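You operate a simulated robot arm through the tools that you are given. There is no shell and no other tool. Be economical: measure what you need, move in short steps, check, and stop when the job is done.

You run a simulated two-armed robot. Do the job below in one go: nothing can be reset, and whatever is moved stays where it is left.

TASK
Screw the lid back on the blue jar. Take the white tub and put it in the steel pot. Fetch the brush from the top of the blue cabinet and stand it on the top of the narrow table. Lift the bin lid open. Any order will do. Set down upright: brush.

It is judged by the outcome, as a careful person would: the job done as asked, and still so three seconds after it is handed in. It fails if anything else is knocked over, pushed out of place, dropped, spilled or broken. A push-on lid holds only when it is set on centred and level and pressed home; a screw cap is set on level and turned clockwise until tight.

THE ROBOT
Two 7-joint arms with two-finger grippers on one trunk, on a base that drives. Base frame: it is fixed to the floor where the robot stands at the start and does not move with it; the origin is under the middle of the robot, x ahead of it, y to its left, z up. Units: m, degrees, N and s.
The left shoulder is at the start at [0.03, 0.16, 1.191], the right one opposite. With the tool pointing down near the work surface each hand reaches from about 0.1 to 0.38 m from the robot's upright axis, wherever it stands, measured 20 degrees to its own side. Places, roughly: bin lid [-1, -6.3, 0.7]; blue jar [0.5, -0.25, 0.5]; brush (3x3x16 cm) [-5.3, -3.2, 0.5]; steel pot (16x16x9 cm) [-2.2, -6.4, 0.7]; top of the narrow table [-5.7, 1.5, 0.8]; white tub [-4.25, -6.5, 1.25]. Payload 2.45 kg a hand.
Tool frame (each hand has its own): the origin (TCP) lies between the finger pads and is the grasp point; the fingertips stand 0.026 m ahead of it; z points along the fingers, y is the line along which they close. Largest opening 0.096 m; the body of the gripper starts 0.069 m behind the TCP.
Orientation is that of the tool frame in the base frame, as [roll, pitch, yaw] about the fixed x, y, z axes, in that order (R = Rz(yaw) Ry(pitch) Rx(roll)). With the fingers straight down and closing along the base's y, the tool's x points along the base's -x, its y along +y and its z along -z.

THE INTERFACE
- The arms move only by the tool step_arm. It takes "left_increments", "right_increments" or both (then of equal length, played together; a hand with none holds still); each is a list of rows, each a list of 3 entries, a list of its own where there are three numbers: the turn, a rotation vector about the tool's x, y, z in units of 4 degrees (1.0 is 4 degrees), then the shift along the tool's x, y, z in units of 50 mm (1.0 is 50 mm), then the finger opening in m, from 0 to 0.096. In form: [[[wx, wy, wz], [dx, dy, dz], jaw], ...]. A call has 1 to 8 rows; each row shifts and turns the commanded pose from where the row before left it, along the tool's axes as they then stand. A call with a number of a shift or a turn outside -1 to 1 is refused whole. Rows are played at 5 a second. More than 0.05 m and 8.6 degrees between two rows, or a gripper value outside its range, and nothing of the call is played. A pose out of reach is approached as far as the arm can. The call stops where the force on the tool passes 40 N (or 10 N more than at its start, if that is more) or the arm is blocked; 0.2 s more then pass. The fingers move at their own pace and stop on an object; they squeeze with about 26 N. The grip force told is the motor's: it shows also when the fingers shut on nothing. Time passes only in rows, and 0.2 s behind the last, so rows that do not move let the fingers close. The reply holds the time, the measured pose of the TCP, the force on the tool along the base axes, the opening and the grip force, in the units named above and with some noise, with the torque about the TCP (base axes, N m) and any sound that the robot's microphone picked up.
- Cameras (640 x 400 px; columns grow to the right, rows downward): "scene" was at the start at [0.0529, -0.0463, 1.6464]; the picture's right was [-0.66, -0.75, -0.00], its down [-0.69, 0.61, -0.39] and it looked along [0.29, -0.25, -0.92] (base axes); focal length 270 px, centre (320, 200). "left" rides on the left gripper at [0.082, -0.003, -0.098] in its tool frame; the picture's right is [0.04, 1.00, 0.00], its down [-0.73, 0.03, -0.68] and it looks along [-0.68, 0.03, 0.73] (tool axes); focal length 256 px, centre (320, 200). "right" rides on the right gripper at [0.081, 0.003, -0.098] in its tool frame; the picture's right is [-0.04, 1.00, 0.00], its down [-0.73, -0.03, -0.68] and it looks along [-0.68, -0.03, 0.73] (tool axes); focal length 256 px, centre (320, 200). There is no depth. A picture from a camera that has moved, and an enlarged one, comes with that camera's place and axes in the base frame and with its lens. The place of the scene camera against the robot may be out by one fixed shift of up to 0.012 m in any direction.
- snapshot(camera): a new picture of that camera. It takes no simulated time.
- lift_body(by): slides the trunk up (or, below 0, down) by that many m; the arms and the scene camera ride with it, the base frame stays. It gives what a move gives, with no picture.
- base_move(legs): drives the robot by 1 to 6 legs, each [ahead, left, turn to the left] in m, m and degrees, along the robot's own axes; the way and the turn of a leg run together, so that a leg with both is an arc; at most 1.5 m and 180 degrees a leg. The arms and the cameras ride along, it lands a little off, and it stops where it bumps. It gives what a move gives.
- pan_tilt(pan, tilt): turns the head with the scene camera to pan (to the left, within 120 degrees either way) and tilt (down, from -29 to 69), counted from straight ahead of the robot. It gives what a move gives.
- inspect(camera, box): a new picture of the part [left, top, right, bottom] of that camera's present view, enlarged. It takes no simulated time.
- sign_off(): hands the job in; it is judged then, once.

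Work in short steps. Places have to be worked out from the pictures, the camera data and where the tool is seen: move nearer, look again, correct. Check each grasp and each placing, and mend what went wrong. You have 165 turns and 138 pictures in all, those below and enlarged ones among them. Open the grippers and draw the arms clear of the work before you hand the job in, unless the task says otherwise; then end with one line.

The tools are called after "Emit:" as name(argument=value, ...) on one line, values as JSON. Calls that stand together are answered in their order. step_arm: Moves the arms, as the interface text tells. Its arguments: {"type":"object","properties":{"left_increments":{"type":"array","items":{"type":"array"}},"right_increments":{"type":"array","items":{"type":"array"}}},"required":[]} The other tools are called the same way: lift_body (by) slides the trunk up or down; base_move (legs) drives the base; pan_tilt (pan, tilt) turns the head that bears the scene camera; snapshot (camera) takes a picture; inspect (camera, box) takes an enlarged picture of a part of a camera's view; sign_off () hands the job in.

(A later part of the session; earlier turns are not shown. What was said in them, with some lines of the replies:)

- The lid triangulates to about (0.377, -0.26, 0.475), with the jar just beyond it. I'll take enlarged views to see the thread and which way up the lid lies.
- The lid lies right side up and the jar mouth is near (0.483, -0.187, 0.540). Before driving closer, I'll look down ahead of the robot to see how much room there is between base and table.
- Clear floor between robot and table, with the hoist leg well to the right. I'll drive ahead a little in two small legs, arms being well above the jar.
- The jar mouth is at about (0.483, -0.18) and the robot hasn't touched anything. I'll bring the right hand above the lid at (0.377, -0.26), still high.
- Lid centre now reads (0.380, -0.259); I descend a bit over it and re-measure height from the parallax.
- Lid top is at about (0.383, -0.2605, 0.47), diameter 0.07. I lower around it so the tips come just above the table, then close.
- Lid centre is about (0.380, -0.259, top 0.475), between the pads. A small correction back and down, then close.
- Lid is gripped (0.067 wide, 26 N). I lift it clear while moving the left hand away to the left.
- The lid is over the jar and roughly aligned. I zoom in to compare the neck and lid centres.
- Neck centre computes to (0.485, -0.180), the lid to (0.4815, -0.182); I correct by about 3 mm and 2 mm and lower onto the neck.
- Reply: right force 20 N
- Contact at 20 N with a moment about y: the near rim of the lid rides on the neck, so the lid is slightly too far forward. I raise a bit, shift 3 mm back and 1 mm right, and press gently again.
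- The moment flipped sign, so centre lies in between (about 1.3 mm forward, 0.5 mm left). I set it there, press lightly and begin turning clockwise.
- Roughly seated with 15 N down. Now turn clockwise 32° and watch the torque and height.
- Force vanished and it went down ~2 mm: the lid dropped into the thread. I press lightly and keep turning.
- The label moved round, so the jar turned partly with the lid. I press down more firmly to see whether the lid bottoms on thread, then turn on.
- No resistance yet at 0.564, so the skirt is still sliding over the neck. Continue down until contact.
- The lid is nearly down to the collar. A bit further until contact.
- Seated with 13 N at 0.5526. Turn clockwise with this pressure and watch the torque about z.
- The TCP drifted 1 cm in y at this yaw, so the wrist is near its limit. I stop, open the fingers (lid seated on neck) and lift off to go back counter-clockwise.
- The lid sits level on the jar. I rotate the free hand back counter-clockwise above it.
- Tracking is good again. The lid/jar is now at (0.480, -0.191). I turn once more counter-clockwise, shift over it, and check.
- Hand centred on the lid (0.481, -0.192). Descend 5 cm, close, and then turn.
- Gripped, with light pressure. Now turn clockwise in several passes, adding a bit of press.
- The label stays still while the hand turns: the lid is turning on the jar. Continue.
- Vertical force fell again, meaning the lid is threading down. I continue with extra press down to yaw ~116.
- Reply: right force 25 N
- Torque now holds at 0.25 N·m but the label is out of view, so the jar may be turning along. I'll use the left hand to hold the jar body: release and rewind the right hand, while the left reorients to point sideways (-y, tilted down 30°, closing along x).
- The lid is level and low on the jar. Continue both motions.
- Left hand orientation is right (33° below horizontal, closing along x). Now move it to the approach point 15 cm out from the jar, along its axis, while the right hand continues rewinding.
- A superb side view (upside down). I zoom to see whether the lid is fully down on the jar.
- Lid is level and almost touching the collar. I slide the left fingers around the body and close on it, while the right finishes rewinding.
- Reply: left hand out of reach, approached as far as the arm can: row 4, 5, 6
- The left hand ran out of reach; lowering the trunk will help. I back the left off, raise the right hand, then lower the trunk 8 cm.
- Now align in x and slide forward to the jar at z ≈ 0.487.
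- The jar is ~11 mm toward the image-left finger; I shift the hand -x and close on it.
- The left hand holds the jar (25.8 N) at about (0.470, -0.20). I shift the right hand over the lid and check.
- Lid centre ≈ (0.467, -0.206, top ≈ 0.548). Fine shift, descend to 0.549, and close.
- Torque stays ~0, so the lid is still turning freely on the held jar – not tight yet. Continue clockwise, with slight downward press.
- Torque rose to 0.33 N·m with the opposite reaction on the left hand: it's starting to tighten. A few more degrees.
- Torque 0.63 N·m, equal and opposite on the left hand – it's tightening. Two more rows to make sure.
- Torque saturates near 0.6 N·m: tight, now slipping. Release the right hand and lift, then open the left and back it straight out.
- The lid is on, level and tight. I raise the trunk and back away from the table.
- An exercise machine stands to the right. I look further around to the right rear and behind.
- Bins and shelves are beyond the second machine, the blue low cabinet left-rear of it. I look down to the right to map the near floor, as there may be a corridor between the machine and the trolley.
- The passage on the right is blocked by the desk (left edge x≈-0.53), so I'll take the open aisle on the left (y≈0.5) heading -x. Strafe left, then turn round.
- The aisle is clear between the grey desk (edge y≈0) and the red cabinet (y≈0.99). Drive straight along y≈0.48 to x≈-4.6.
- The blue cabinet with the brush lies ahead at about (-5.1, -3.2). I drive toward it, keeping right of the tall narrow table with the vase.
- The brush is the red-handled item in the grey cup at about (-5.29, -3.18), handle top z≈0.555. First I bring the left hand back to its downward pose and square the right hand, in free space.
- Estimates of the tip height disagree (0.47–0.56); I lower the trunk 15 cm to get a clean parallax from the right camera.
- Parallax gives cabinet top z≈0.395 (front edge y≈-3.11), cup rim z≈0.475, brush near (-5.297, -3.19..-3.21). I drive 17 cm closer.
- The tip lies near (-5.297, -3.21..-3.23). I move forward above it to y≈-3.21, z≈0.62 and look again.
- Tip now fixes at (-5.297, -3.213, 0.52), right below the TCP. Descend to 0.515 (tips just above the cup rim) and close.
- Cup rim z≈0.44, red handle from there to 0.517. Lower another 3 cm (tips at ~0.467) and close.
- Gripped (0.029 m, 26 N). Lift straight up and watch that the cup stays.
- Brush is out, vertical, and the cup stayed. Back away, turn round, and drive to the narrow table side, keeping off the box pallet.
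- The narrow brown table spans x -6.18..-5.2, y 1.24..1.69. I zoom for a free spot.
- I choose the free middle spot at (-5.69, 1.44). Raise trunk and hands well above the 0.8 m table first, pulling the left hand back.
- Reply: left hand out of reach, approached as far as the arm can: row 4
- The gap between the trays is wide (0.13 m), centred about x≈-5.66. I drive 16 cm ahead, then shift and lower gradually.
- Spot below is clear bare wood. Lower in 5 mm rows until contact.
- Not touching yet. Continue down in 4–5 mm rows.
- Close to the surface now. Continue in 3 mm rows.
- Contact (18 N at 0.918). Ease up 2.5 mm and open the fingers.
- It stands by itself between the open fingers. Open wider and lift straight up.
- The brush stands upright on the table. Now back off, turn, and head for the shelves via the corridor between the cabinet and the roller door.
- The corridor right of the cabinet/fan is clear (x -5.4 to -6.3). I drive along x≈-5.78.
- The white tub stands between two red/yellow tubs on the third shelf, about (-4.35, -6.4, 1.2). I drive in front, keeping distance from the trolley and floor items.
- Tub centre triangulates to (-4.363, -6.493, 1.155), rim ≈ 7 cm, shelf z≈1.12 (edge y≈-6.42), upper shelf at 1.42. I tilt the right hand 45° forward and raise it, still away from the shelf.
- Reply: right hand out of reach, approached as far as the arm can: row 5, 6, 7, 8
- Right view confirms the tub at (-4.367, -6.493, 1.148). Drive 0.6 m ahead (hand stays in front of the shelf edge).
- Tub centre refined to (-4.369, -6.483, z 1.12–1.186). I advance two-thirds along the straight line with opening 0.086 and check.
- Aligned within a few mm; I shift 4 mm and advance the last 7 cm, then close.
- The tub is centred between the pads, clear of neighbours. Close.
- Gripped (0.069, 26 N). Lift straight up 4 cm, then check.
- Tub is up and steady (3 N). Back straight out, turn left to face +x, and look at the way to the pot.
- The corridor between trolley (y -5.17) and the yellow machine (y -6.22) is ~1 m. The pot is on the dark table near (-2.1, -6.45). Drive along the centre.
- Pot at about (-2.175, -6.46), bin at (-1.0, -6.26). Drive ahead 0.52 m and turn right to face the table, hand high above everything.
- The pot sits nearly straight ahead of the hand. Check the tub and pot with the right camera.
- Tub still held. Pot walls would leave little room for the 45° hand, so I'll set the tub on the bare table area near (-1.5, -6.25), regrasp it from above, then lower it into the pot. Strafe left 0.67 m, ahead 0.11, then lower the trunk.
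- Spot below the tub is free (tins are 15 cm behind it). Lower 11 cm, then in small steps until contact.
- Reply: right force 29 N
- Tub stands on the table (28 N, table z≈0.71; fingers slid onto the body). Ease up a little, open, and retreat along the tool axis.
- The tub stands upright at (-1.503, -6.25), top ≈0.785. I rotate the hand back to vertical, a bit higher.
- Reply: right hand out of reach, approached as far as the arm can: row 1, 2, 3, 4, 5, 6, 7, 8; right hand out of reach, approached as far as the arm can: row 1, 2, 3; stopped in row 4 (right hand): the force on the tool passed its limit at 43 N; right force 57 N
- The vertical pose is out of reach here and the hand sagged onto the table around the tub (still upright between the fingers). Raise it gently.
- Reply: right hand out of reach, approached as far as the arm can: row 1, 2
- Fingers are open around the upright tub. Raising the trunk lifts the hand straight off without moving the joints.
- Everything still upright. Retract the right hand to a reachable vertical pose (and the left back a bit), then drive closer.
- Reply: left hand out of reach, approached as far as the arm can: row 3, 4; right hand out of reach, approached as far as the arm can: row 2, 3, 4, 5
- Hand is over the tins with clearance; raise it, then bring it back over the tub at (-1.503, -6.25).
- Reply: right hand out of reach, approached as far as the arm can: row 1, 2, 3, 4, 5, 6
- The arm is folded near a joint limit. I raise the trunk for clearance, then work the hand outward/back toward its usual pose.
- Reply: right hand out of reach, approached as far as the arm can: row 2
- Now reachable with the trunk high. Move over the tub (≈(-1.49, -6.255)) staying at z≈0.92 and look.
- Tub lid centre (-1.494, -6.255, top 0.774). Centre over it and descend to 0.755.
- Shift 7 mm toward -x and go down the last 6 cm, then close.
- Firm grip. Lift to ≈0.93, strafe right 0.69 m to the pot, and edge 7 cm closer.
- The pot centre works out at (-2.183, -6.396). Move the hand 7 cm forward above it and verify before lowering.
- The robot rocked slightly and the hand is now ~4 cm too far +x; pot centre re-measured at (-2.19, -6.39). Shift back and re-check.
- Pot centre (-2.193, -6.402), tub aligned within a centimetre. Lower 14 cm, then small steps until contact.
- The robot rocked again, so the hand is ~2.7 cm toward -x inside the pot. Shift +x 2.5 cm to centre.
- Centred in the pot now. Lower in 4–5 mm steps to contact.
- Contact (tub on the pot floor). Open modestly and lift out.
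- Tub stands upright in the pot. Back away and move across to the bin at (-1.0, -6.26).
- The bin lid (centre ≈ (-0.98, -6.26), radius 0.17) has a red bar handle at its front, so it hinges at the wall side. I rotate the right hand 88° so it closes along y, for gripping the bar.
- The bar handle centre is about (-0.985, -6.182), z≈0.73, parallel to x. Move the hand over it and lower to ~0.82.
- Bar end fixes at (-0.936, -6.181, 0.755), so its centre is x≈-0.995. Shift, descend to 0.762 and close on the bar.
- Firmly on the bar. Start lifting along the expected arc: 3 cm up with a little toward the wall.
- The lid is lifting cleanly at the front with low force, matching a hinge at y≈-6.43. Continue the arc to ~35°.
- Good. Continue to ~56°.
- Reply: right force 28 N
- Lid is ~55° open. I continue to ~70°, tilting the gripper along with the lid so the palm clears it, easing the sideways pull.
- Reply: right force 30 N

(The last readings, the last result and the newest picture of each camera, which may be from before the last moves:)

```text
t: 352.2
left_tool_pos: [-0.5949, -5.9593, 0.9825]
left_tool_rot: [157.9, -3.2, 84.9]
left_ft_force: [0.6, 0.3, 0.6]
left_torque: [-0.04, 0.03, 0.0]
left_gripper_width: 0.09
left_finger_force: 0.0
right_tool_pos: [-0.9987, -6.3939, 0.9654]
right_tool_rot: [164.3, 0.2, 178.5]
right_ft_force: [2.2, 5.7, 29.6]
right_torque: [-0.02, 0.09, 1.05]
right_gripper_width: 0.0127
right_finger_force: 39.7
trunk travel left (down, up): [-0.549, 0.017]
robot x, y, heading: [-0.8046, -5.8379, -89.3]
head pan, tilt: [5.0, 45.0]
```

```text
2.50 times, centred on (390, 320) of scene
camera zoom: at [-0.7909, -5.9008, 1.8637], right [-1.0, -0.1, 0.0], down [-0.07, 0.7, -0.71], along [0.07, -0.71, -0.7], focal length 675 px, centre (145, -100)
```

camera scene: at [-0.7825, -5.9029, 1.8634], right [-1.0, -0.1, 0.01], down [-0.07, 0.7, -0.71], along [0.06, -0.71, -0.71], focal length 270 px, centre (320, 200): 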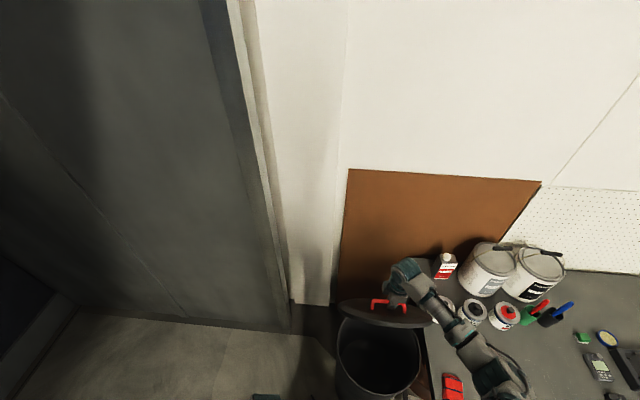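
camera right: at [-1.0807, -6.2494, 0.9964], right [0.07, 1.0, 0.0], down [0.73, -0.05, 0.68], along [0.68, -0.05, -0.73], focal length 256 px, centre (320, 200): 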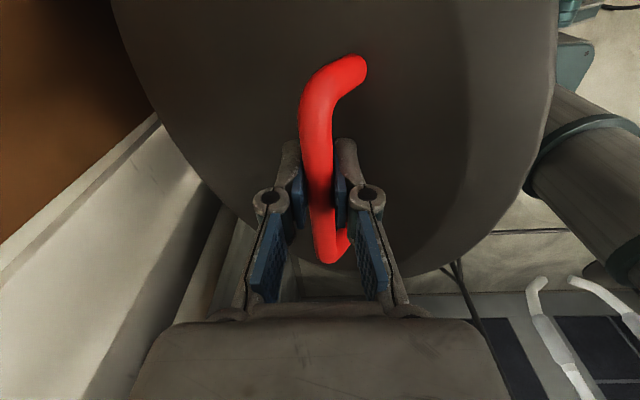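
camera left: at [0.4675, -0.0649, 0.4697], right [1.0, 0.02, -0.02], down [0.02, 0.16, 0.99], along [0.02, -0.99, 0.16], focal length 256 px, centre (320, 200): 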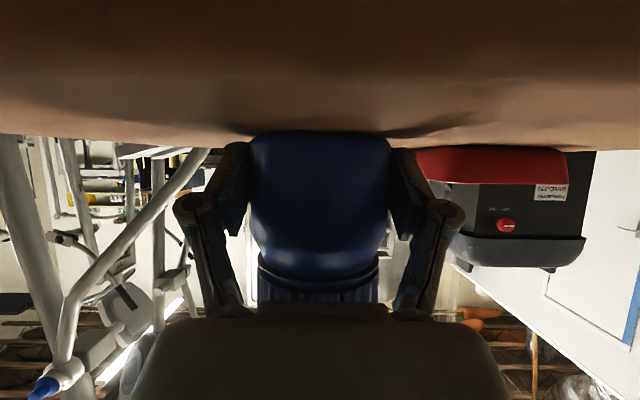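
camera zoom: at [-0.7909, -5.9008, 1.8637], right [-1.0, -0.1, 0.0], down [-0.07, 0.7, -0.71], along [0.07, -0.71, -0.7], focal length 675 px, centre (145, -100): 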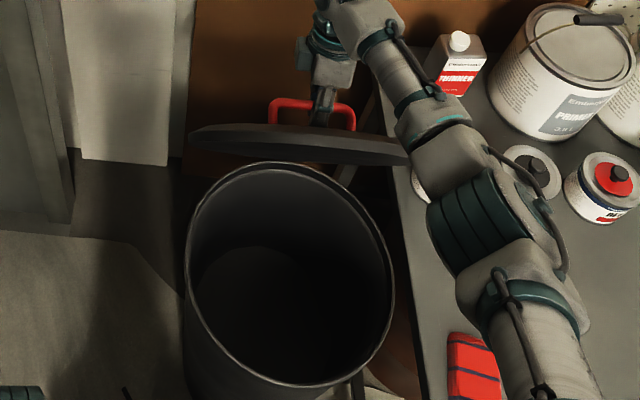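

Lid at ~70°, bin wide open. A few more rows toward vertical, raising slightly to ease the upward force.

Emit:
step_arm(right_increments=[[[-1, 0, 0], [0, -0.27, -0.2], 0.0], [[-1, 0, 0], [0, -0.28, -0.16], 0.0], [[-1, 0, 0], [0, -0.28, -0.16], 0.0], [[0, 0, 0], [0, 0, 0], 0.0]])

Emit:
inspect(camera="scene", box=[300, 200, 480, 360])

```text
t: 353.0
left_tool_pos: [-0.5936, -5.9627, 0.982]
left_tool_rot: [158.0, -3.2, 85.0]
left_ft_force: [-0.1, -0.1, -0.5]
left_torque: [-0.04, -0.03, -0.03]
left_gripper_width: 0.0901
left_finger_force: 0.0
right_tool_pos: [-1.0016, -6.4029, 0.9737]
right_tool_rot: [154.0, 0.8, 178.8]
right_ft_force: [13.1, -0.5, -30.2]
right_torque: [0.28, -0.58, 0.8]
right_gripper_width: 0.0129
right_finger_force: 39.3
right hand out of reach, approached as far as the arm can: row 2, 3
trunk travel left (down, up): [-0.549, 0.017]
robot x, y, heading: [-0.8023, -5.8398, -89.6]
head pan, tilt: [5.0, 45.0]
stopped in row 3 (right hand): the force on the tool passed its limit at 86 N (the readings are from after the stop); the commanded pose is now the measured one
```

```text
2.50 times, centred on (390, 280) of scene
camera zoom: at [-0.7875, -5.9168, 1.8623], right [-1.0, -0.1, 0.0], down [-0.07, 0.71, -0.7], along [0.07, -0.7, -0.71], focal length 675 px, centre (145, 0)
```

zoom: 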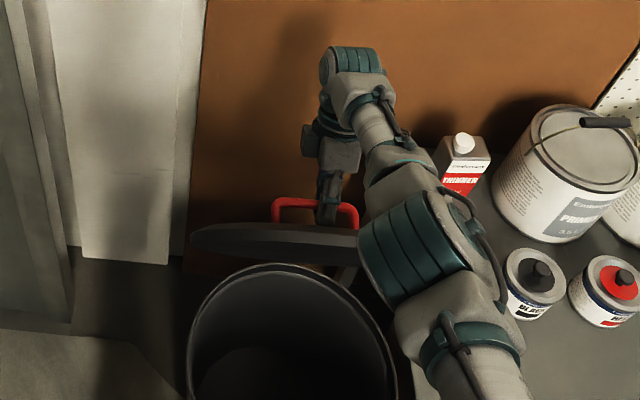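

The arm is at its reach limit at ~72°. I let the base do the rest: creep 5 cm ahead, which pushes the handle toward the wall (bin front still ~25 cm away).

Emit:
step_arm(right_increments=[[[0, 0, 0], [0, 0, 0.08], 0.0], [[0, 0, 0], [0, 0, 0], 0.0]])

Emit:
base_move(legs=[[0.05, 0, 0]])

Emit:
inspect(camera="scene", box=[300, 200, 480, 360])

```text
t: 353.6
left_tool_pos: [-0.5923, -5.962, 0.983]
left_tool_rot: [158.1, -3.3, 85.0]
left_ft_force: [1.0, 0.2, 0.5]
left_torque: [-0.01, 0.05, 0.03]
left_gripper_width: 0.09
left_finger_force: 0.1
right_tool_pos: [-1.0043, -6.4009, 0.974]
right_tool_rot: [154.1, 0.4, 178.6]
right_ft_force: [12.0, -1.0, -17.3]
right_torque: [0.02, -0.4, 0.69]
right_gripper_width: 0.0127
right_finger_force: 39.6
trunk travel left (down, up): [-0.549, 0.017]
robot x, y, heading: [-0.8002, -5.8433, -89.4]
head pan, tilt: [5.0, 45.0]
```

```text
t: 355.0
left_tool_pos: [-0.58, -5.9951, 0.9979]
left_tool_rot: [151.0, -1.7, 86.2]
left_ft_force: [0.2, -0.3, 0.7]
left_torque: [0.04, 0.01, -0.01]
left_gripper_width: 0.0899
left_finger_force: 0.0
right_tool_pos: [-1.0241, -6.4215, 0.9787]
right_tool_rot: [154.7, 5.0, 178.2]
right_ft_force: [55.2, 2.5, 23.6]
right_torque: [-0.03, -0.11, -1.08]
right_gripper_width: 0.0129
right_finger_force: 39.7
trunk travel left (down, up): [-0.549, 0.017]
robot x, y, heading: [-0.8055, -5.8724, -90.9]
head pan, tilt: [5.0, 45.0]
stopped in leg 1: the force on the tool passed its limit at 60 N (the readings are from after the stop); the commanded pose is now the measured one
```

```text
2.50 times, centred on (390, 280) of scene
camera zoom: at [-0.7594, -5.9359, 1.8641], right [-1.0, -0.07, 0.02], down [-0.07, 0.71, -0.71], along [0.04, -0.7, -0.71], focal length 675 px, centre (145, 0)
```

zoom: 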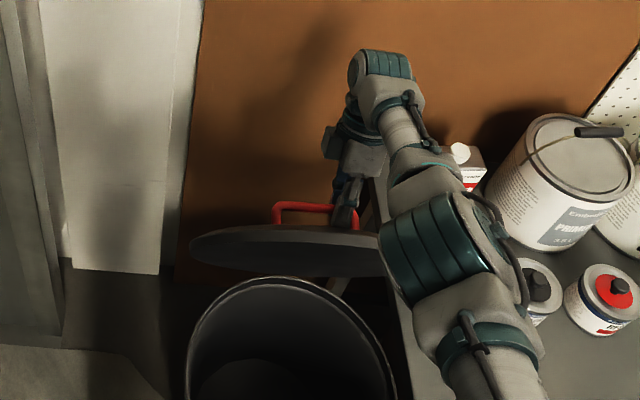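

Sideways load has built up. I open the fingers to 3 cm so they still hook the bar: this relieves the load and shows whether the lid holds by itself.

Emit:
step_arm(right_increments=[[[0, 0, 0], [0, 0, 0], 0.025], [[0, 0, 0], [0, 0, 0], 0.03], [[0, 0, 0], [0, 0, 0], 0.03], [[0, 0, 0], [0, 0, 0], 0.03], [[0, 0, 0], [0, 0, 0], 0.03]])

Emit:
inspect(camera="scene", box=[300, 200, 480, 360])

```text
t: 356.2
left_tool_pos: [-0.5768, -5.997, 0.9981]
left_tool_rot: [150.7, -1.8, 86.7]
left_ft_force: [-1.1, 0.1, 0.9]
left_torque: [0.03, 0.0, 0.02]
left_gripper_width: 0.09
left_finger_force: 0.1
right_tool_pos: [-1.0246, -6.4213, 0.9751]
right_tool_rot: [154.4, 4.9, 178.3]
right_ft_force: [63.9, -0.1, -4.5]
right_torque: [-0.26, -0.35, -1.19]
right_gripper_width: 0.0283
right_finger_force: 0.2
trunk travel left (down, up): [-0.549, 0.017]
robot x, y, heading: [-0.8069, -5.8677, -90.9]
head pan, tilt: [5.0, 45.0]
```

```text
2.50 times, centred on (390, 280) of scene
camera zoom: at [-0.7542, -5.9396, 1.8636], right [-1.0, -0.07, 0.02], down [-0.07, 0.71, -0.7], along [0.04, -0.7, -0.71], focal length 675 px, centre (145, 0)
```

zoom: 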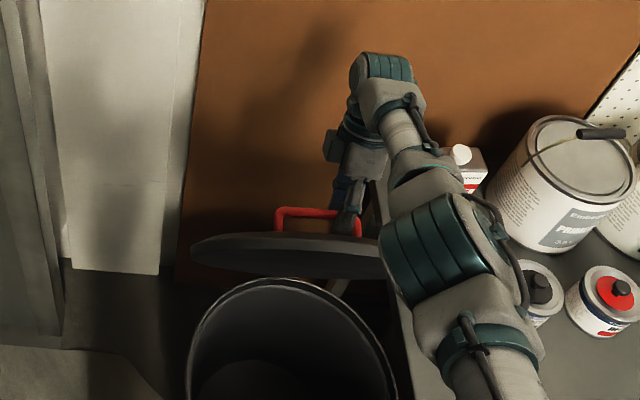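

The finger is pressing the handle's end post sideways. Shift the hand +x to relieve it.

Emit:
step_arm(right_increments=[[[0, 0, 0], [-0.25, 0, 0], 0.03], [[0, 0, 0], [-0.25, 0, 0], 0.03], [[0, 0, 0], [-0.15, 0, 0], 0.03], [[0, 0, 0], [0, 0, 0], 0.03]])

Emit:
inspect(camera="scene", box=[300, 200, 480, 360])

```text
t: 357.2
left_tool_pos: [-0.5989, -5.9959, 0.9969]
left_tool_rot: [152.1, -2.3, 84.9]
left_ft_force: [-0.2, 1.4, 0.0]
left_torque: [-0.03, -0.03, 0.01]
left_gripper_width: 0.0903
left_finger_force: 0.0
right_tool_pos: [-1.0097, -6.4213, 0.9767]
right_tool_rot: [154.3, 3.9, 177.8]
right_ft_force: [0.0, -0.2, 0.9]
right_torque: [-0.07, 0.02, -0.04]
right_gripper_width: 0.0306
right_finger_force: 0.8
trunk travel left (down, up): [-0.549, 0.017]
robot x, y, heading: [-0.8064, -5.8694, -91.3]
head pan, tilt: [5.0, 45.0]
```

```text
2.50 times, centred on (390, 280) of scene
camera zoom: at [-0.7846, -5.9356, 1.8652], right [-1.0, -0.07, 0.01], down [-0.06, 0.71, -0.71], along [0.05, -0.7, -0.71], focal length 675 px, centre (145, 0)
```

zoom: 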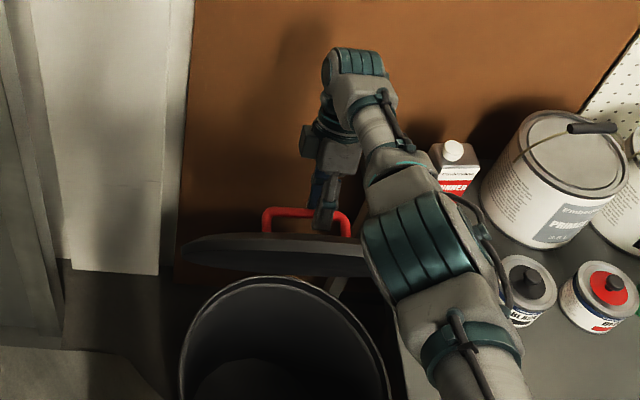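

Zero force now, and the lid holds by itself at ~75°. I withdraw the fingers along the tool axis off the bar.

Emit:
step_arm(right_increments=[[[0, 0, 0], [0, 0, 0], 0.04], [[0, 0, 0], [0, 0, -0.3], 0.04], [[0, 0, 0], [0, 0, -0.4], 0.04], [[0, 0, 0], [0, 0, -0.4], 0.04], [[0, 0, 0], [0, 0, 0], 0.04]])

Emit:
snapshot(camera="scene")

```text
t: 358.4
left_tool_pos: [-0.5954, -5.997, 0.9976]
left_tool_rot: [151.6, -2.1, 85.2]
left_ft_force: [0.6, -0.1, -0.8]
left_torque: [0.03, 0.01, 0.0]
left_gripper_width: 0.0901
left_finger_force: 0.1
right_tool_pos: [-1.0158, -6.4393, 1.0292]
right_tool_rot: [154.3, 4.1, 177.9]
right_ft_force: [-0.3, 0.2, -0.4]
right_torque: [0.0, 0.02, 0.05]
right_gripper_width: 0.0399
right_finger_force: 0.0
right hand out of reach, approached as far as the arm can: row 3
trunk travel left (down, up): [-0.549, 0.017]
robot x, y, heading: [-0.8039, -5.8704, -90.8]
head pan, tilt: [5.0, 45.0]
```

```text
8 pictures are left
camera scene: at [-0.7802, -5.9374, 1.8652], right [-1.0, -0.07, 0.01], down [-0.06, 0.71, -0.71], along [0.05, -0.7, -0.71], focal length 270 px, centre (320, 200)
```

scene: 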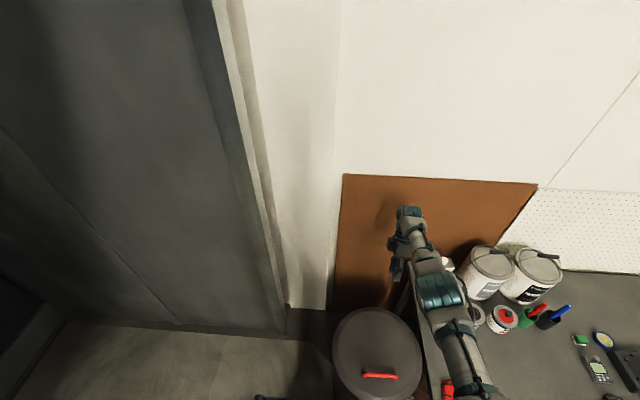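

The lid fell shut once unhooked, so it must go past vertical. I'll shift the robot to the bin's left-front so the right arm can follow the arc further. First bring the hand back and upright.

Emit:
step_arm(right_increments=[[[1, 0, 0], [0, 0.72, 0.35], 0.05], [[1, 0, 0], [0, 0.75, 0.3], 0.05], [[1, 0, 0], [0, 0.77, 0.22], 0.05], [[1, 0, 0], [0, 0.78, 0.16], 0.05], [[1, 0, 0], [0, 0.8, 0.1], 0.05], [[1, 0, 0], [0, 0.8, 0.05], 0.05], [[0, 1, 0], [0, 0, 0], 0.05], [[0, 0, 0], [0, 0, 0], 0.05]])

Emit:
base_move(legs=[[0, 0.19, 1], [0.12, 0, 0]])

Emit:
snapshot(camera="right")

```text
t: 360.2
left_tool_pos: [-0.5944, -5.9976, 0.9987]
left_tool_rot: [151.4, -2.1, 85.2]
left_ft_force: [0.1, -0.3, 0.6]
left_torque: [0.0, 0.02, 0.0]
left_gripper_width: 0.0902
left_finger_force: 0.1
right_tool_pos: [-1.0026, -6.4984, 0.9375]
right_tool_rot: [178.4, 0.2, 178.0]
right_ft_force: [0.4, -0.6, 0.5]
right_torque: [0.0, 0.0, 0.02]
right_gripper_width: 0.0502
right_finger_force: 0.1
right hand out of reach, approached as far as the arm can: row 1, 2, 3, 4, 5, 6
trunk travel left (down, up): [-0.549, 0.017]
robot x, y, heading: [-0.8063, -5.8696, -91.1]
head pan, tilt: [5.0, 45.0]
```

```text
t: 362.6
left_tool_pos: [-0.4019, -6.1065, 0.9993]
left_tool_rot: [151.4, -2.2, 86.1]
left_ft_force: [0.1, 0.2, -0.6]
left_torque: [0.01, -0.03, 0.0]
left_gripper_width: 0.0902
left_finger_force: 0.1
right_tool_pos: [-0.8004, -6.62, 0.9363]
right_tool_rot: [178.4, 0.2, 179.0]
right_ft_force: [-0.2, 0.7, -1.0]
right_torque: [-0.04, -0.05, 0.01]
right_gripper_width: 0.0499
right_finger_force: 0.1
trunk travel left (down, up): [-0.549, 0.017]
robot x, y, heading: [-0.6169, -5.9921, -89.5]
head pan, tilt: [5.0, 45.0]
```

```text
7 pictures are left
camera right: at [-0.8835, -6.6168, 1.0332], right [0.06, 1.0, 0.03], down [0.73, -0.06, 0.68], along [0.68, -0.02, -0.73], focal length 256 px, centre (320, 200)
```

right: 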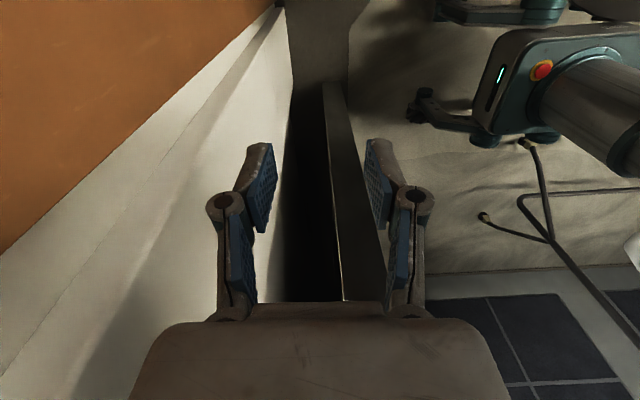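

The vertical tool actually reaches y≈-6.5 at z≈0.94 from the former spot; the limit was the tilt. I return to that base position, then bring the hand low over the handle again.

Emit:
base_move(legs=[[-0.14, 0, 0], [0, -0.185, 0]])

Emit:
step_arm(right_increments=[[[0, 0, 0], [0, 0, 0.6], 0.06], [[0, 0, 0], [0, 0, 0.9], 0.06], [[0, 0, 0], [0, 0.9, 0.1], 0.06], [[0, 0, 0], [0, 0.9, 0], 0.06], [[0, 0, 0], [0, 0.9, 0], 0.06], [[0, 0, 0], [0, 0.9, 0], 0.06], [[0, 0, 0], [0, 0.9, 0], 0.06], [[0, 0, 0], [0, 0.9, 0], 0.06]])

Emit:
snapshot(camera="right")

```text
t: 365.1
left_tool_pos: [-0.5734, -5.9735, 0.9979]
left_tool_rot: [150.9, -2.1, 86.8]
left_ft_force: [1.8, 0.4, 0.4]
left_torque: [0.01, 0.13, -0.01]
left_gripper_width: 0.0901
left_finger_force: 0.1
right_tool_pos: [-0.9782, -6.4862, 0.9342]
right_tool_rot: [178.3, 0.1, 179.1]
right_ft_force: [1.6, -0.2, 1.2]
right_torque: [0.02, 0.04, -0.01]
right_gripper_width: 0.0502
right_finger_force: 0.1
trunk travel left (down, up): [-0.549, 0.017]
robot x, y, heading: [-0.7977, -5.8511, -89.7]
head pan, tilt: [5.0, 45.0]
```

```text
t: 366.9
left_tool_pos: [-0.5775, -5.9691, 1.0013]
left_tool_rot: [150.2, -1.7, 87.0]
left_ft_force: [0.9, 0.6, -0.2]
left_torque: [-0.02, 0.05, 0.0]
left_gripper_width: 0.0899
left_finger_force: 0.0
right_tool_pos: [-0.9799, -6.187, 0.884]
right_tool_rot: [178.5, 0.5, 179.0]
right_ft_force: [0.9, 0.1, 0.6]
right_torque: [-0.01, 0.02, 0.0]
right_gripper_width: 0.0601
right_finger_force: 0.1
right hand out of reach, approached as far as the arm can: row 1, 2
trunk travel left (down, up): [-0.549, 0.017]
robot x, y, heading: [-0.7952, -5.8527, -89.4]
head pan, tilt: [5.0, 45.0]
```

```text
6 pictures are left
camera right: at [-1.0633, -6.1851, 0.98], right [0.06, 1.0, 0.03], down [0.73, -0.06, 0.68], along [0.69, -0.02, -0.73], focal length 256 px, centre (320, 200)
```

right: 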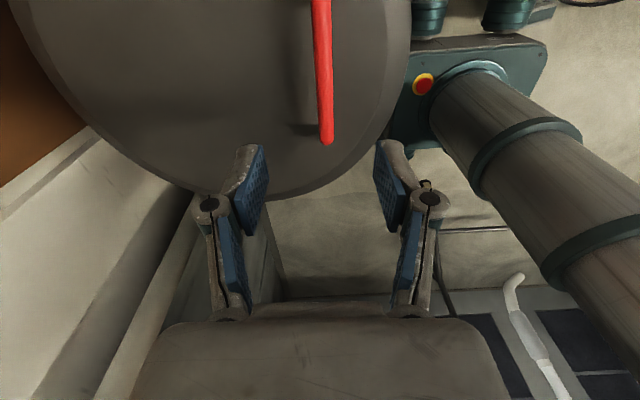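

Bar lies between the pads at y≈-6.18. I raise the trunk its last 1.5 cm for height, then descend so the bar is near the fingertips and close.

Emit:
lift_body(by=0.015)

Emit:
step_arm(right_increments=[[[0, 0, 0], [0.2, 0.14, 0.4], 0.06], [[0, 0, 0], [0, 0, 0.8], 0.06], [[0, 0, 0], [0, 0, 0.8], 0.06], [[0, 0, 0], [0, 0, 0.48], 0.06], [[0, 0, 0], [0, 0, 0], 0.0], [[0, 0, 0], [0, 0, 0], 0.0], [[0, 0, 0], [0, 0, 0], 0.0]])

```text
t: 367.5
left_tool_pos: [-0.593, -5.9705, 1.0178]
left_tool_rot: [150.0, -2.1, 86.7]
left_ft_force: [-0.2, -0.2, -0.8]
left_torque: [0.01, 0.01, 0.04]
left_gripper_width: 0.0903
left_finger_force: 0.1
right_tool_pos: [-0.9913, -6.1887, 0.8942]
right_tool_rot: [178.4, 1.1, 179.2]
right_ft_force: [-0.3, 0.3, -0.2]
right_torque: [-0.01, 0.02, 0.0]
right_gripper_width: 0.0601
right_finger_force: 0.1
trunk travel left (down, up): [-0.564, 0.002]
robot x, y, heading: [-0.7986, -5.8502, -89.7]
head pan, tilt: [5.0, 45.0]
```

```text
t: 369.1
left_tool_pos: [-0.59, -5.9717, 1.0175]
left_tool_rot: [149.6, -2.1, 87.0]
left_ft_force: [0.7, -0.2, -0.2]
left_torque: [-0.04, 0.0, -0.04]
left_gripper_width: 0.09
left_finger_force: 0.0
right_tool_pos: [-0.9959, -6.181, 0.7733]
right_tool_rot: [178.5, 1.5, 179.1]
right_ft_force: [6.7, -8.9, -1.8]
right_torque: [-0.14, 0.42, 0.75]
right_gripper_width: 0.0131
right_finger_force: 40.0
trunk travel left (down, up): [-0.564, 0.002]
robot x, y, heading: [-0.7984, -5.8554, -89.5]
head pan, tilt: [5.0, 45.0]
```

Bar gripped near the fingertips. Lift along the arc to ~50°.

Emit:
step_arm(right_increments=[[[0, 0, 0], [0, -0.24, -0.85], 0.0], [[0, 0, 0], [0, -0.39, -0.8], 0.0], [[0, 0, 0], [0, -0.52, -0.72], 0.0], [[0, 0, 0], [0, -0.64, -0.62], 0.0], [[0, 0, 0], [0, -0.73, -0.5], 0.0], [[0, 0, 0], [0, 0, 0], 0.0]])

```text
t: 370.5
left_tool_pos: [-0.5824, -5.9661, 1.0182]
left_tool_rot: [149.9, -1.7, 87.0]
left_ft_force: [-0.1, 0.7, 0.0]
left_torque: [-0.04, 0.01, 0.0]
left_gripper_width: 0.0902
left_finger_force: 0.2
right_tool_pos: [-0.9975, -6.3057, 0.9463]
right_tool_rot: [178.7, 0.9, 179.2]
right_ft_force: [17.3, 11.2, 15.9]
right_torque: [0.04, 0.18, 0.69]
right_gripper_width: 0.0127
right_finger_force: 39.7
trunk travel left (down, up): [-0.564, 0.002]
robot x, y, heading: [-0.799, -5.8558, -89.5]
head pan, tilt: [5.0, 45.0]
```

At ~50°. Continue to ~70°.

Emit:
step_arm(right_increments=[[[0, 0, 0], [-0.1, -0.4, -0.25], 0.0], [[0, 0, 0], [0, -0.41, -0.2], 0.0], [[0, 0, 0], [0, -0.43, -0.15], 0.0], [[0, 0, 0], [0, -0.43, -0.12], 0.0], [[0, 0, 0], [0, 0, 0], 0.0]])

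```text
t: 371.7
left_tool_pos: [-0.586, -5.9712, 1.0162]
left_tool_rot: [149.8, -1.9, 87.0]
left_ft_force: [-0.7, -0.4, 0.2]
left_torque: [-0.02, 0.01, -0.04]
left_gripper_width: 0.09
left_finger_force: 0.0
right_tool_pos: [-0.9968, -6.394, 0.9762]
right_tool_rot: [178.3, 0.9, 179.2]
right_ft_force: [8.4, -1.1, -8.6]
right_torque: [-0.1, 0.32, 0.73]
right_gripper_width: 0.0129
right_finger_force: 39.2
trunk travel left (down, up): [-0.564, 0.002]
robot x, y, heading: [-0.7947, -5.849, -89.9]
head pan, tilt: [5.0, 45.0]
```

~71° with the tool vertical and in reach. Push on over the top: to ~90°.

Emit:
step_arm(right_increments=[[[0, 0, 0], [0, -0.44, -0.02], 0.0], [[0, 0, 0], [0, -0.44, 0.0], 0.0], [[0, 0, 0], [0, -0.44, 0.05], 0.0], [[0, 0, 0], [0, -0.44, 0.06], 0.0], [[0, 0, 0], [0, 0, 0], 0.0]])

Emit:
inspect(camera="scene", box=[300, 200, 480, 360])

```text
t: 372.9
left_tool_pos: [-0.5861, -5.9673, 1.0176]
left_tool_rot: [149.9, -1.8, 86.7]
left_ft_force: [-0.1, 1.1, 0.3]
left_torque: [0.01, 0.0, 0.01]
left_gripper_width: 0.0898
left_finger_force: 0.1
right_tool_pos: [-0.9961, -6.4809, 0.9733]
right_tool_rot: [178.8, 0.9, 179.2]
right_ft_force: [2.5, -4.0, 28.7]
right_torque: [-0.02, -0.1, 0.77]
right_gripper_width: 0.013
right_finger_force: 39.8
trunk travel left (down, up): [-0.564, 0.002]
robot x, y, heading: [-0.7971, -5.8492, -89.3]
head pan, tilt: [5.0, 45.0]
```

```text
2.50 times, centred on (390, 280) of scene
camera zoom: at [-0.782, -5.9152, 1.8786], right [-1.0, -0.09, 0.0], down [-0.07, 0.7, -0.71], along [0.06, -0.71, -0.71], focal length 675 px, centre (145, 0)
```

zoom: 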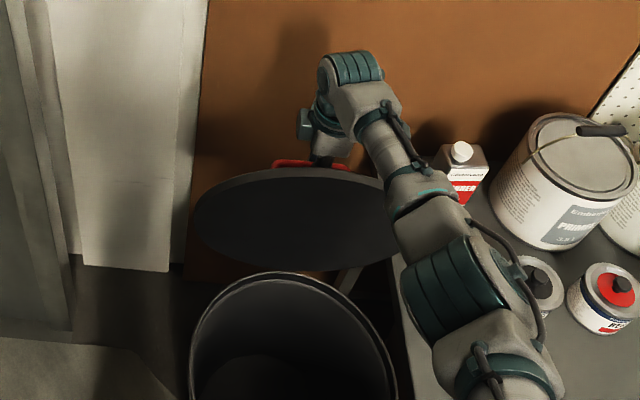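

The lid is at ~90°. Two more rows past vertical.

Emit:
step_arm(right_increments=[[[0, 0, 0], [0, -0.42, -0.03], 0.0], [[0, 0, 0], [0, -0.42, 0.06], 0.0], [[0, 0, 0], [0, 0, 0], 0.0]])

```text
t: 373.7
left_tool_pos: [-0.5855, -5.9712, 1.017]
left_tool_rot: [150.0, -1.9, 87.0]
left_ft_force: [0.7, -0.6, 0.1]
left_torque: [-0.01, 0.01, 0.02]
left_gripper_width: 0.09
left_finger_force: 0.0
right_tool_pos: [-0.9974, -6.4948, 0.9696]
right_tool_rot: [178.2, 0.9, 179.1]
right_ft_force: [11.7, 2.5, -3.9]
right_torque: [0.21, -0.15, 0.8]
right_gripper_width: 0.0125
right_finger_force: 39.2
right hand out of reach, approached as far as the arm can: row 1, 2
trunk travel left (down, up): [-0.564, 0.002]
robot x, y, heading: [-0.7967, -5.8497, -89.5]
head pan, tilt: [5.0, 45.0]
```

Reach limit again at ~94°. Loosen the grip so the bar can slide, and creep the base 4 cm ahead to push it further over.

Emit:
step_arm(right_increments=[[[0, 0, 0], [0, 0, 0], 0.025], [[0, 0, 0], [0, 0, 0], 0.025], [[0, 0, 0], [0, 0, 0], 0.025]])

Emit:
base_move(legs=[[0.04, 0, 0]])

Emit:
inspect(camera="scene", box=[300, 180, 480, 340])

```text
t: 374.5
left_tool_pos: [-0.5902, -5.9696, 1.0171]
left_tool_rot: [149.9, -2.0, 86.8]
left_ft_force: [0.0, 0.6, -0.2]
left_torque: [0.02, -0.01, 0.02]
left_gripper_width: 0.0901
left_finger_force: 0.0
right_tool_pos: [-1.0008, -6.4953, 0.9714]
right_tool_rot: [178.3, 0.9, 179.2]
right_ft_force: [-0.1, 0.3, 0.3]
right_torque: [0.0, -0.02, 0.0]
right_gripper_width: 0.0251
right_finger_force: 0.2
trunk travel left (down, up): [-0.564, 0.002]
robot x, y, heading: [-0.797, -5.8538, -89.8]
head pan, tilt: [5.0, 45.0]
```

```text
t: 375.4
left_tool_pos: [-0.5672, -5.9861, 1.0325]
left_tool_rot: [145.6, -1.0, 89.5]
left_ft_force: [-1.0, -0.5, -0.3]
left_torque: [-0.01, -0.19, -0.03]
left_gripper_width: 0.0899
left_finger_force: 0.0
right_tool_pos: [-1.025, -6.5065, 0.9786]
right_tool_rot: [178.8, 2.4, 178.1]
right_ft_force: [33.8, 2.1, 0.8]
right_torque: [0.51, -0.51, -0.55]
right_gripper_width: 0.0262
right_finger_force: 1.0
trunk travel left (down, up): [-0.564, 0.002]
robot x, y, heading: [-0.8083, -5.8731, -90.8]
head pan, tilt: [5.0, 45.0]
```

```text
2.50 times, centred on (390, 260) of scene
camera zoom: at [-0.7658, -5.934, 1.882], right [-1.0, -0.07, 0.02], down [-0.06, 0.7, -0.71], along [0.04, -0.71, -0.71], focal length 675 px, centre (145, 50)
```

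zoom: 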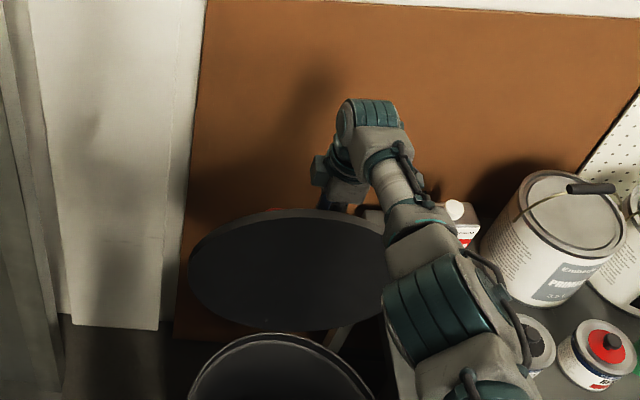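

The lid is past vertical (~97°) with almost no force in y. Relieve the sideways load, then try to raise the fingers off the bar.

Emit:
step_arm(right_increments=[[[0, 0, 0], [-0.3, 0, 0], 0.03], [[0, 0, 0], [-0.3, 0, 0], 0.03], [[0, 0, 0], [0, 0, 0], 0.03]])

Emit:
step_arm(right_increments=[[[0, 0, 0], [0, 0, -0.25], 0.03], [[0, 0, 0], [0, 0, -0.25], 0.03], [[0, 0, 0], [0, 0, 0], 0.03]])

```text
t: 375.6
left_tool_pos: [-0.5588, -5.9768, 1.0507]
left_tool_rot: [138.0, 0.6, 94.7]
left_ft_force: [-1.8, -0.2, -0.7]
left_torque: [0.01, -0.11, 0.03]
left_gripper_width: 0.0897
left_finger_force: 0.1
right_tool_pos: [-1.0266, -6.5106, 0.9791]
right_tool_rot: [-180.0, 8.8, 179.2]
right_ft_force: [49.6, -3.8, 16.6]
right_torque: [0.31, -0.46, -0.72]
right_gripper_width: 0.0282
right_finger_force: 0.0
trunk travel left (down, up): [-0.564, 0.002]
robot x, y, heading: [-0.8065, -5.8707, -91.0]
head pan, tilt: [5.0, 45.0]
stopped in row 1 (right hand): the force on the tool passed its limit at 99 N (the readings are from after the stop); the commanded pose is now the measured one
```

```text
t: 376.4
left_tool_pos: [-0.549, -5.9787, 1.0511]
left_tool_rot: [137.6, 0.6, 95.2]
left_ft_force: [0.1, 0.1, 0.0]
left_torque: [-0.03, 0.04, -0.02]
left_gripper_width: 0.09
left_finger_force: 0.0
right_tool_pos: [-1.0447, -6.5095, 1.0021]
right_tool_rot: [179.5, 6.8, 178.2]
right_ft_force: [-2.3, -0.4, 1.1]
right_torque: [0.03, -0.15, -0.07]
right_gripper_width: 0.0302
right_finger_force: 0.0
trunk travel left (down, up): [-0.564, 0.002]
robot x, y, heading: [-0.8047, -5.8725, -91.0]
head pan, tilt: [5.0, 45.0]
```

Forces are zero and the hand is 2.3 cm higher. Raise a bit more, then look.

Emit:
step_arm(right_increments=[[[0, 0, 0], [0, 0, -0.3], 0.03], [[0, 0, 0], [0, 0, -0.3], 0.03], [[0, 0, 0], [0, 0, 0], 0.03], [[0, 0, 0], [0, 0, 0], 0.03]])

Emit:
inspect(camera="scene", box=[300, 160, 480, 340])

```text
t: 377.4
left_tool_pos: [-0.5544, -5.98, 1.0493]
left_tool_rot: [138.2, 0.3, 94.5]
left_ft_force: [0.1, -0.2, 0.5]
left_torque: [0.02, 0.02, -0.03]
left_gripper_width: 0.09
left_finger_force: 0.1
right_tool_pos: [-1.0417, -6.5113, 1.0294]
right_tool_rot: [179.3, 7.4, 178.6]
right_ft_force: [1.3, -0.3, -0.2]
right_torque: [-0.02, 0.01, -0.05]
right_gripper_width: 0.0298
right_finger_force: 0.1
trunk travel left (down, up): [-0.564, 0.002]
robot x, y, heading: [-0.8081, -5.8729, -90.7]
head pan, tilt: [5.0, 45.0]
```

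```text
2.22 times, centred on (390, 250) of scene
camera zoom: at [-0.7772, -5.9392, 1.8803], right [-1.0, -0.07, 0.01], down [-0.06, 0.71, -0.71], along [0.04, -0.7, -0.71], focal length 600 px, centre (164, 89)
```

zoom: 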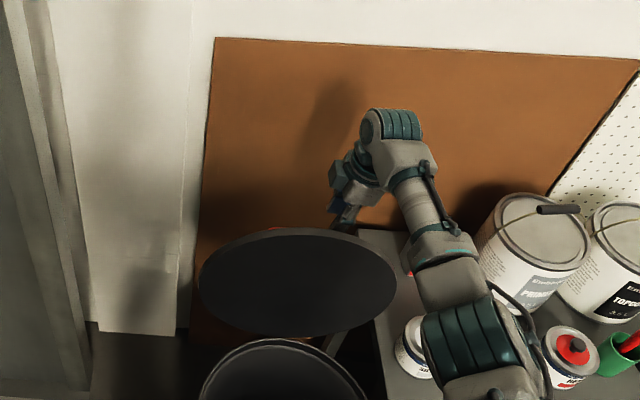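

The lid stays open past vertical on its own, with the fingers free above the bar. I raise the hand further so it can be withdrawn over the lid's top edge.

Emit:
step_arm(right_increments=[[[0, 0, 0], [0, 0, -0.35], 0.02], [[0, 0, 0], [0, 0, -0.35], 0.0], [[0, 0, 0], [0, 0, -0.35], 0.0], [[0, 0, 0], [0, 0, -0.35], 0.0], [[0, 0, 0], [0, 0, -0.35], 0.0], [[0, 0, 0], [0, 0, 0], 0.0]])

```text
t: 378.8
left_tool_pos: [-0.5572, -5.979, 1.0489]
left_tool_rot: [138.4, 0.3, 94.3]
left_ft_force: [0.7, 0.0, 0.0]
left_torque: [0.01, 0.02, 0.03]
left_gripper_width: 0.09
left_finger_force: 0.0
right_tool_pos: [-1.0546, -6.5115, 1.1153]
right_tool_rot: [179.3, 7.4, 178.6]
right_ft_force: [0.1, 0.2, -0.1]
right_torque: [0.02, 0.0, -0.03]
right_gripper_width: 0.0
right_finger_force: 25.8
trunk travel left (down, up): [-0.564, 0.002]
robot x, y, heading: [-0.8095, -5.8719, -91.4]
head pan, tilt: [5.0, 45.0]
```

Good reach: tips now ~4 cm above the lid's top edge. Raise 4 cm more, then back the base off.

Emit:
step_arm(right_increments=[[[0, 0, 0], [0, 0, -0.4], 0.0], [[0, 0, 0], [0, 0, -0.4], 0.0], [[0, 0, 0], [0, 0, 0], 0.0]])

Emit:
base_move(legs=[[-0.25, 0, 0], [-0.3, 0, 0]])

Emit:
snapshot(camera="scene")

```text
t: 379.6
left_tool_pos: [-0.5569, -5.9813, 1.0497]
left_tool_rot: [138.4, 0.2, 94.2]
left_ft_force: [0.7, -0.4, 0.6]
left_torque: [0.0, -0.03, -0.04]
left_gripper_width: 0.0902
left_finger_force: 0.0
right_tool_pos: [-1.0594, -6.5126, 1.1555]
right_tool_rot: [179.4, 7.3, 178.6]
right_ft_force: [1.4, 0.6, 1.3]
right_torque: [0.01, -0.02, 0.02]
right_gripper_width: 0.0
right_finger_force: 25.8
trunk travel left (down, up): [-0.564, 0.002]
robot x, y, heading: [-0.8078, -5.8695, -91.1]
head pan, tilt: [5.0, 45.0]
```

```text
t: 383.1
left_tool_pos: [-0.5691, -5.441, 1.0446]
left_tool_rot: [139.4, -0.1, 93.4]
left_ft_force: [0.8, -0.5, 0.5]
left_torque: [0.03, -0.02, 0.03]
left_gripper_width: 0.09
left_finger_force: 0.1
right_tool_pos: [-1.0574, -5.972, 1.1522]
right_tool_rot: [179.2, 7.8, 178.6]
right_ft_force: [-0.5, 0.2, 0.4]
right_torque: [0.0, -0.06, -0.01]
right_gripper_width: 0.0
right_finger_force: 26.3
trunk travel left (down, up): [-0.564, 0.002]
robot x, y, heading: [-0.8023, -5.3273, -91.0]
head pan, tilt: [5.0, 45.0]
```

```text
2 pictures are left
camera scene: at [-0.7999, -5.4021, 1.8779], right [-1.0, -0.07, -0.01], down [-0.05, 0.71, -0.7], along [0.05, -0.7, -0.71], focal length 270 px, centre (320, 200)
```

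scene: 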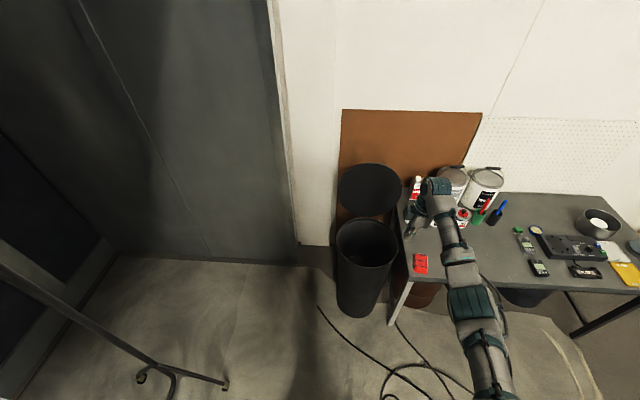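

The bin stands open with its lid past vertical and holding, the tub is in the pot, and the tins are undisturbed. I open the right gripper, with the arms clear of everything, and check once more.

Emit:
step_arm(right_increments=[[[0, 0, 0], [0, 0, 0], 0.09], [[0, 0, 0], [0, 0, 0], 0.09], [[0, 0, 0], [0, 0, 0], 0.09], [[0, 0, 0], [0, 0, 0], 0.09], [[0, 0, 0], [0, 0, 0], 0.09]])

Emit:
inspect(camera="scene", box=[310, 140, 640, 340])

```text
t: 384.3
left_tool_pos: [-0.5652, -5.438, 1.0425]
left_tool_rot: [139.8, -0.2, 93.2]
left_ft_force: [-0.2, 0.5, 0.1]
left_torque: [0.02, 0.02, 0.01]
left_gripper_width: 0.09
left_finger_force: 0.0
right_tool_pos: [-1.0521, -5.9691, 1.1553]
right_tool_rot: [179.5, 7.6, 178.6]
right_ft_force: [0.6, -0.3, 1.0]
right_torque: [-0.02, 0.01, 0.04]
right_gripper_width: 0.0901
right_finger_force: 0.0
trunk travel left (down, up): [-0.564, 0.002]
robot x, y, heading: [-0.7959, -5.3282, -91.0]
head pan, tilt: [5.0, 45.0]
```

```text
1.94 times, centred on (475, 240) of scene
camera zoom: at [-0.7931, -5.3988, 1.878], right [-1.0, -0.07, 0.0], down [-0.05, 0.71, -0.71], along [0.05, -0.7, -0.71], focal length 523 px, centre (19, 122)
```

zoom: 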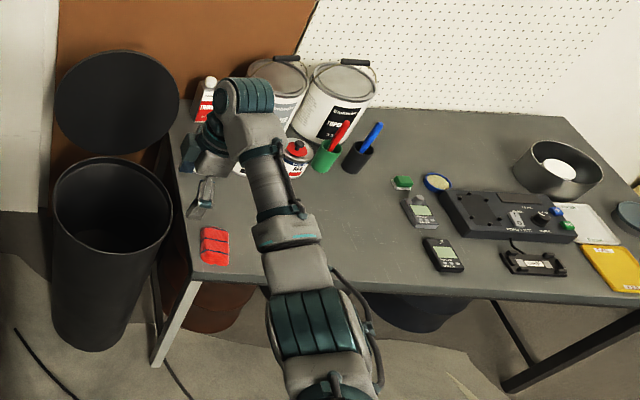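

All four jobs are in place and stable, and the arms are clear, so I hand it in.

Emit:
sign_off()

```text
The job is handed in.
```

All four jobs are done and handed in: the blue jar's lid is screwed on tight, the white tub is in the steel pot, the brush stands upright on the narrow table, and the bin lid is open past vertical and holding; the lid fell shut once before it held, and the jar now sits about 2 cm from where it started.
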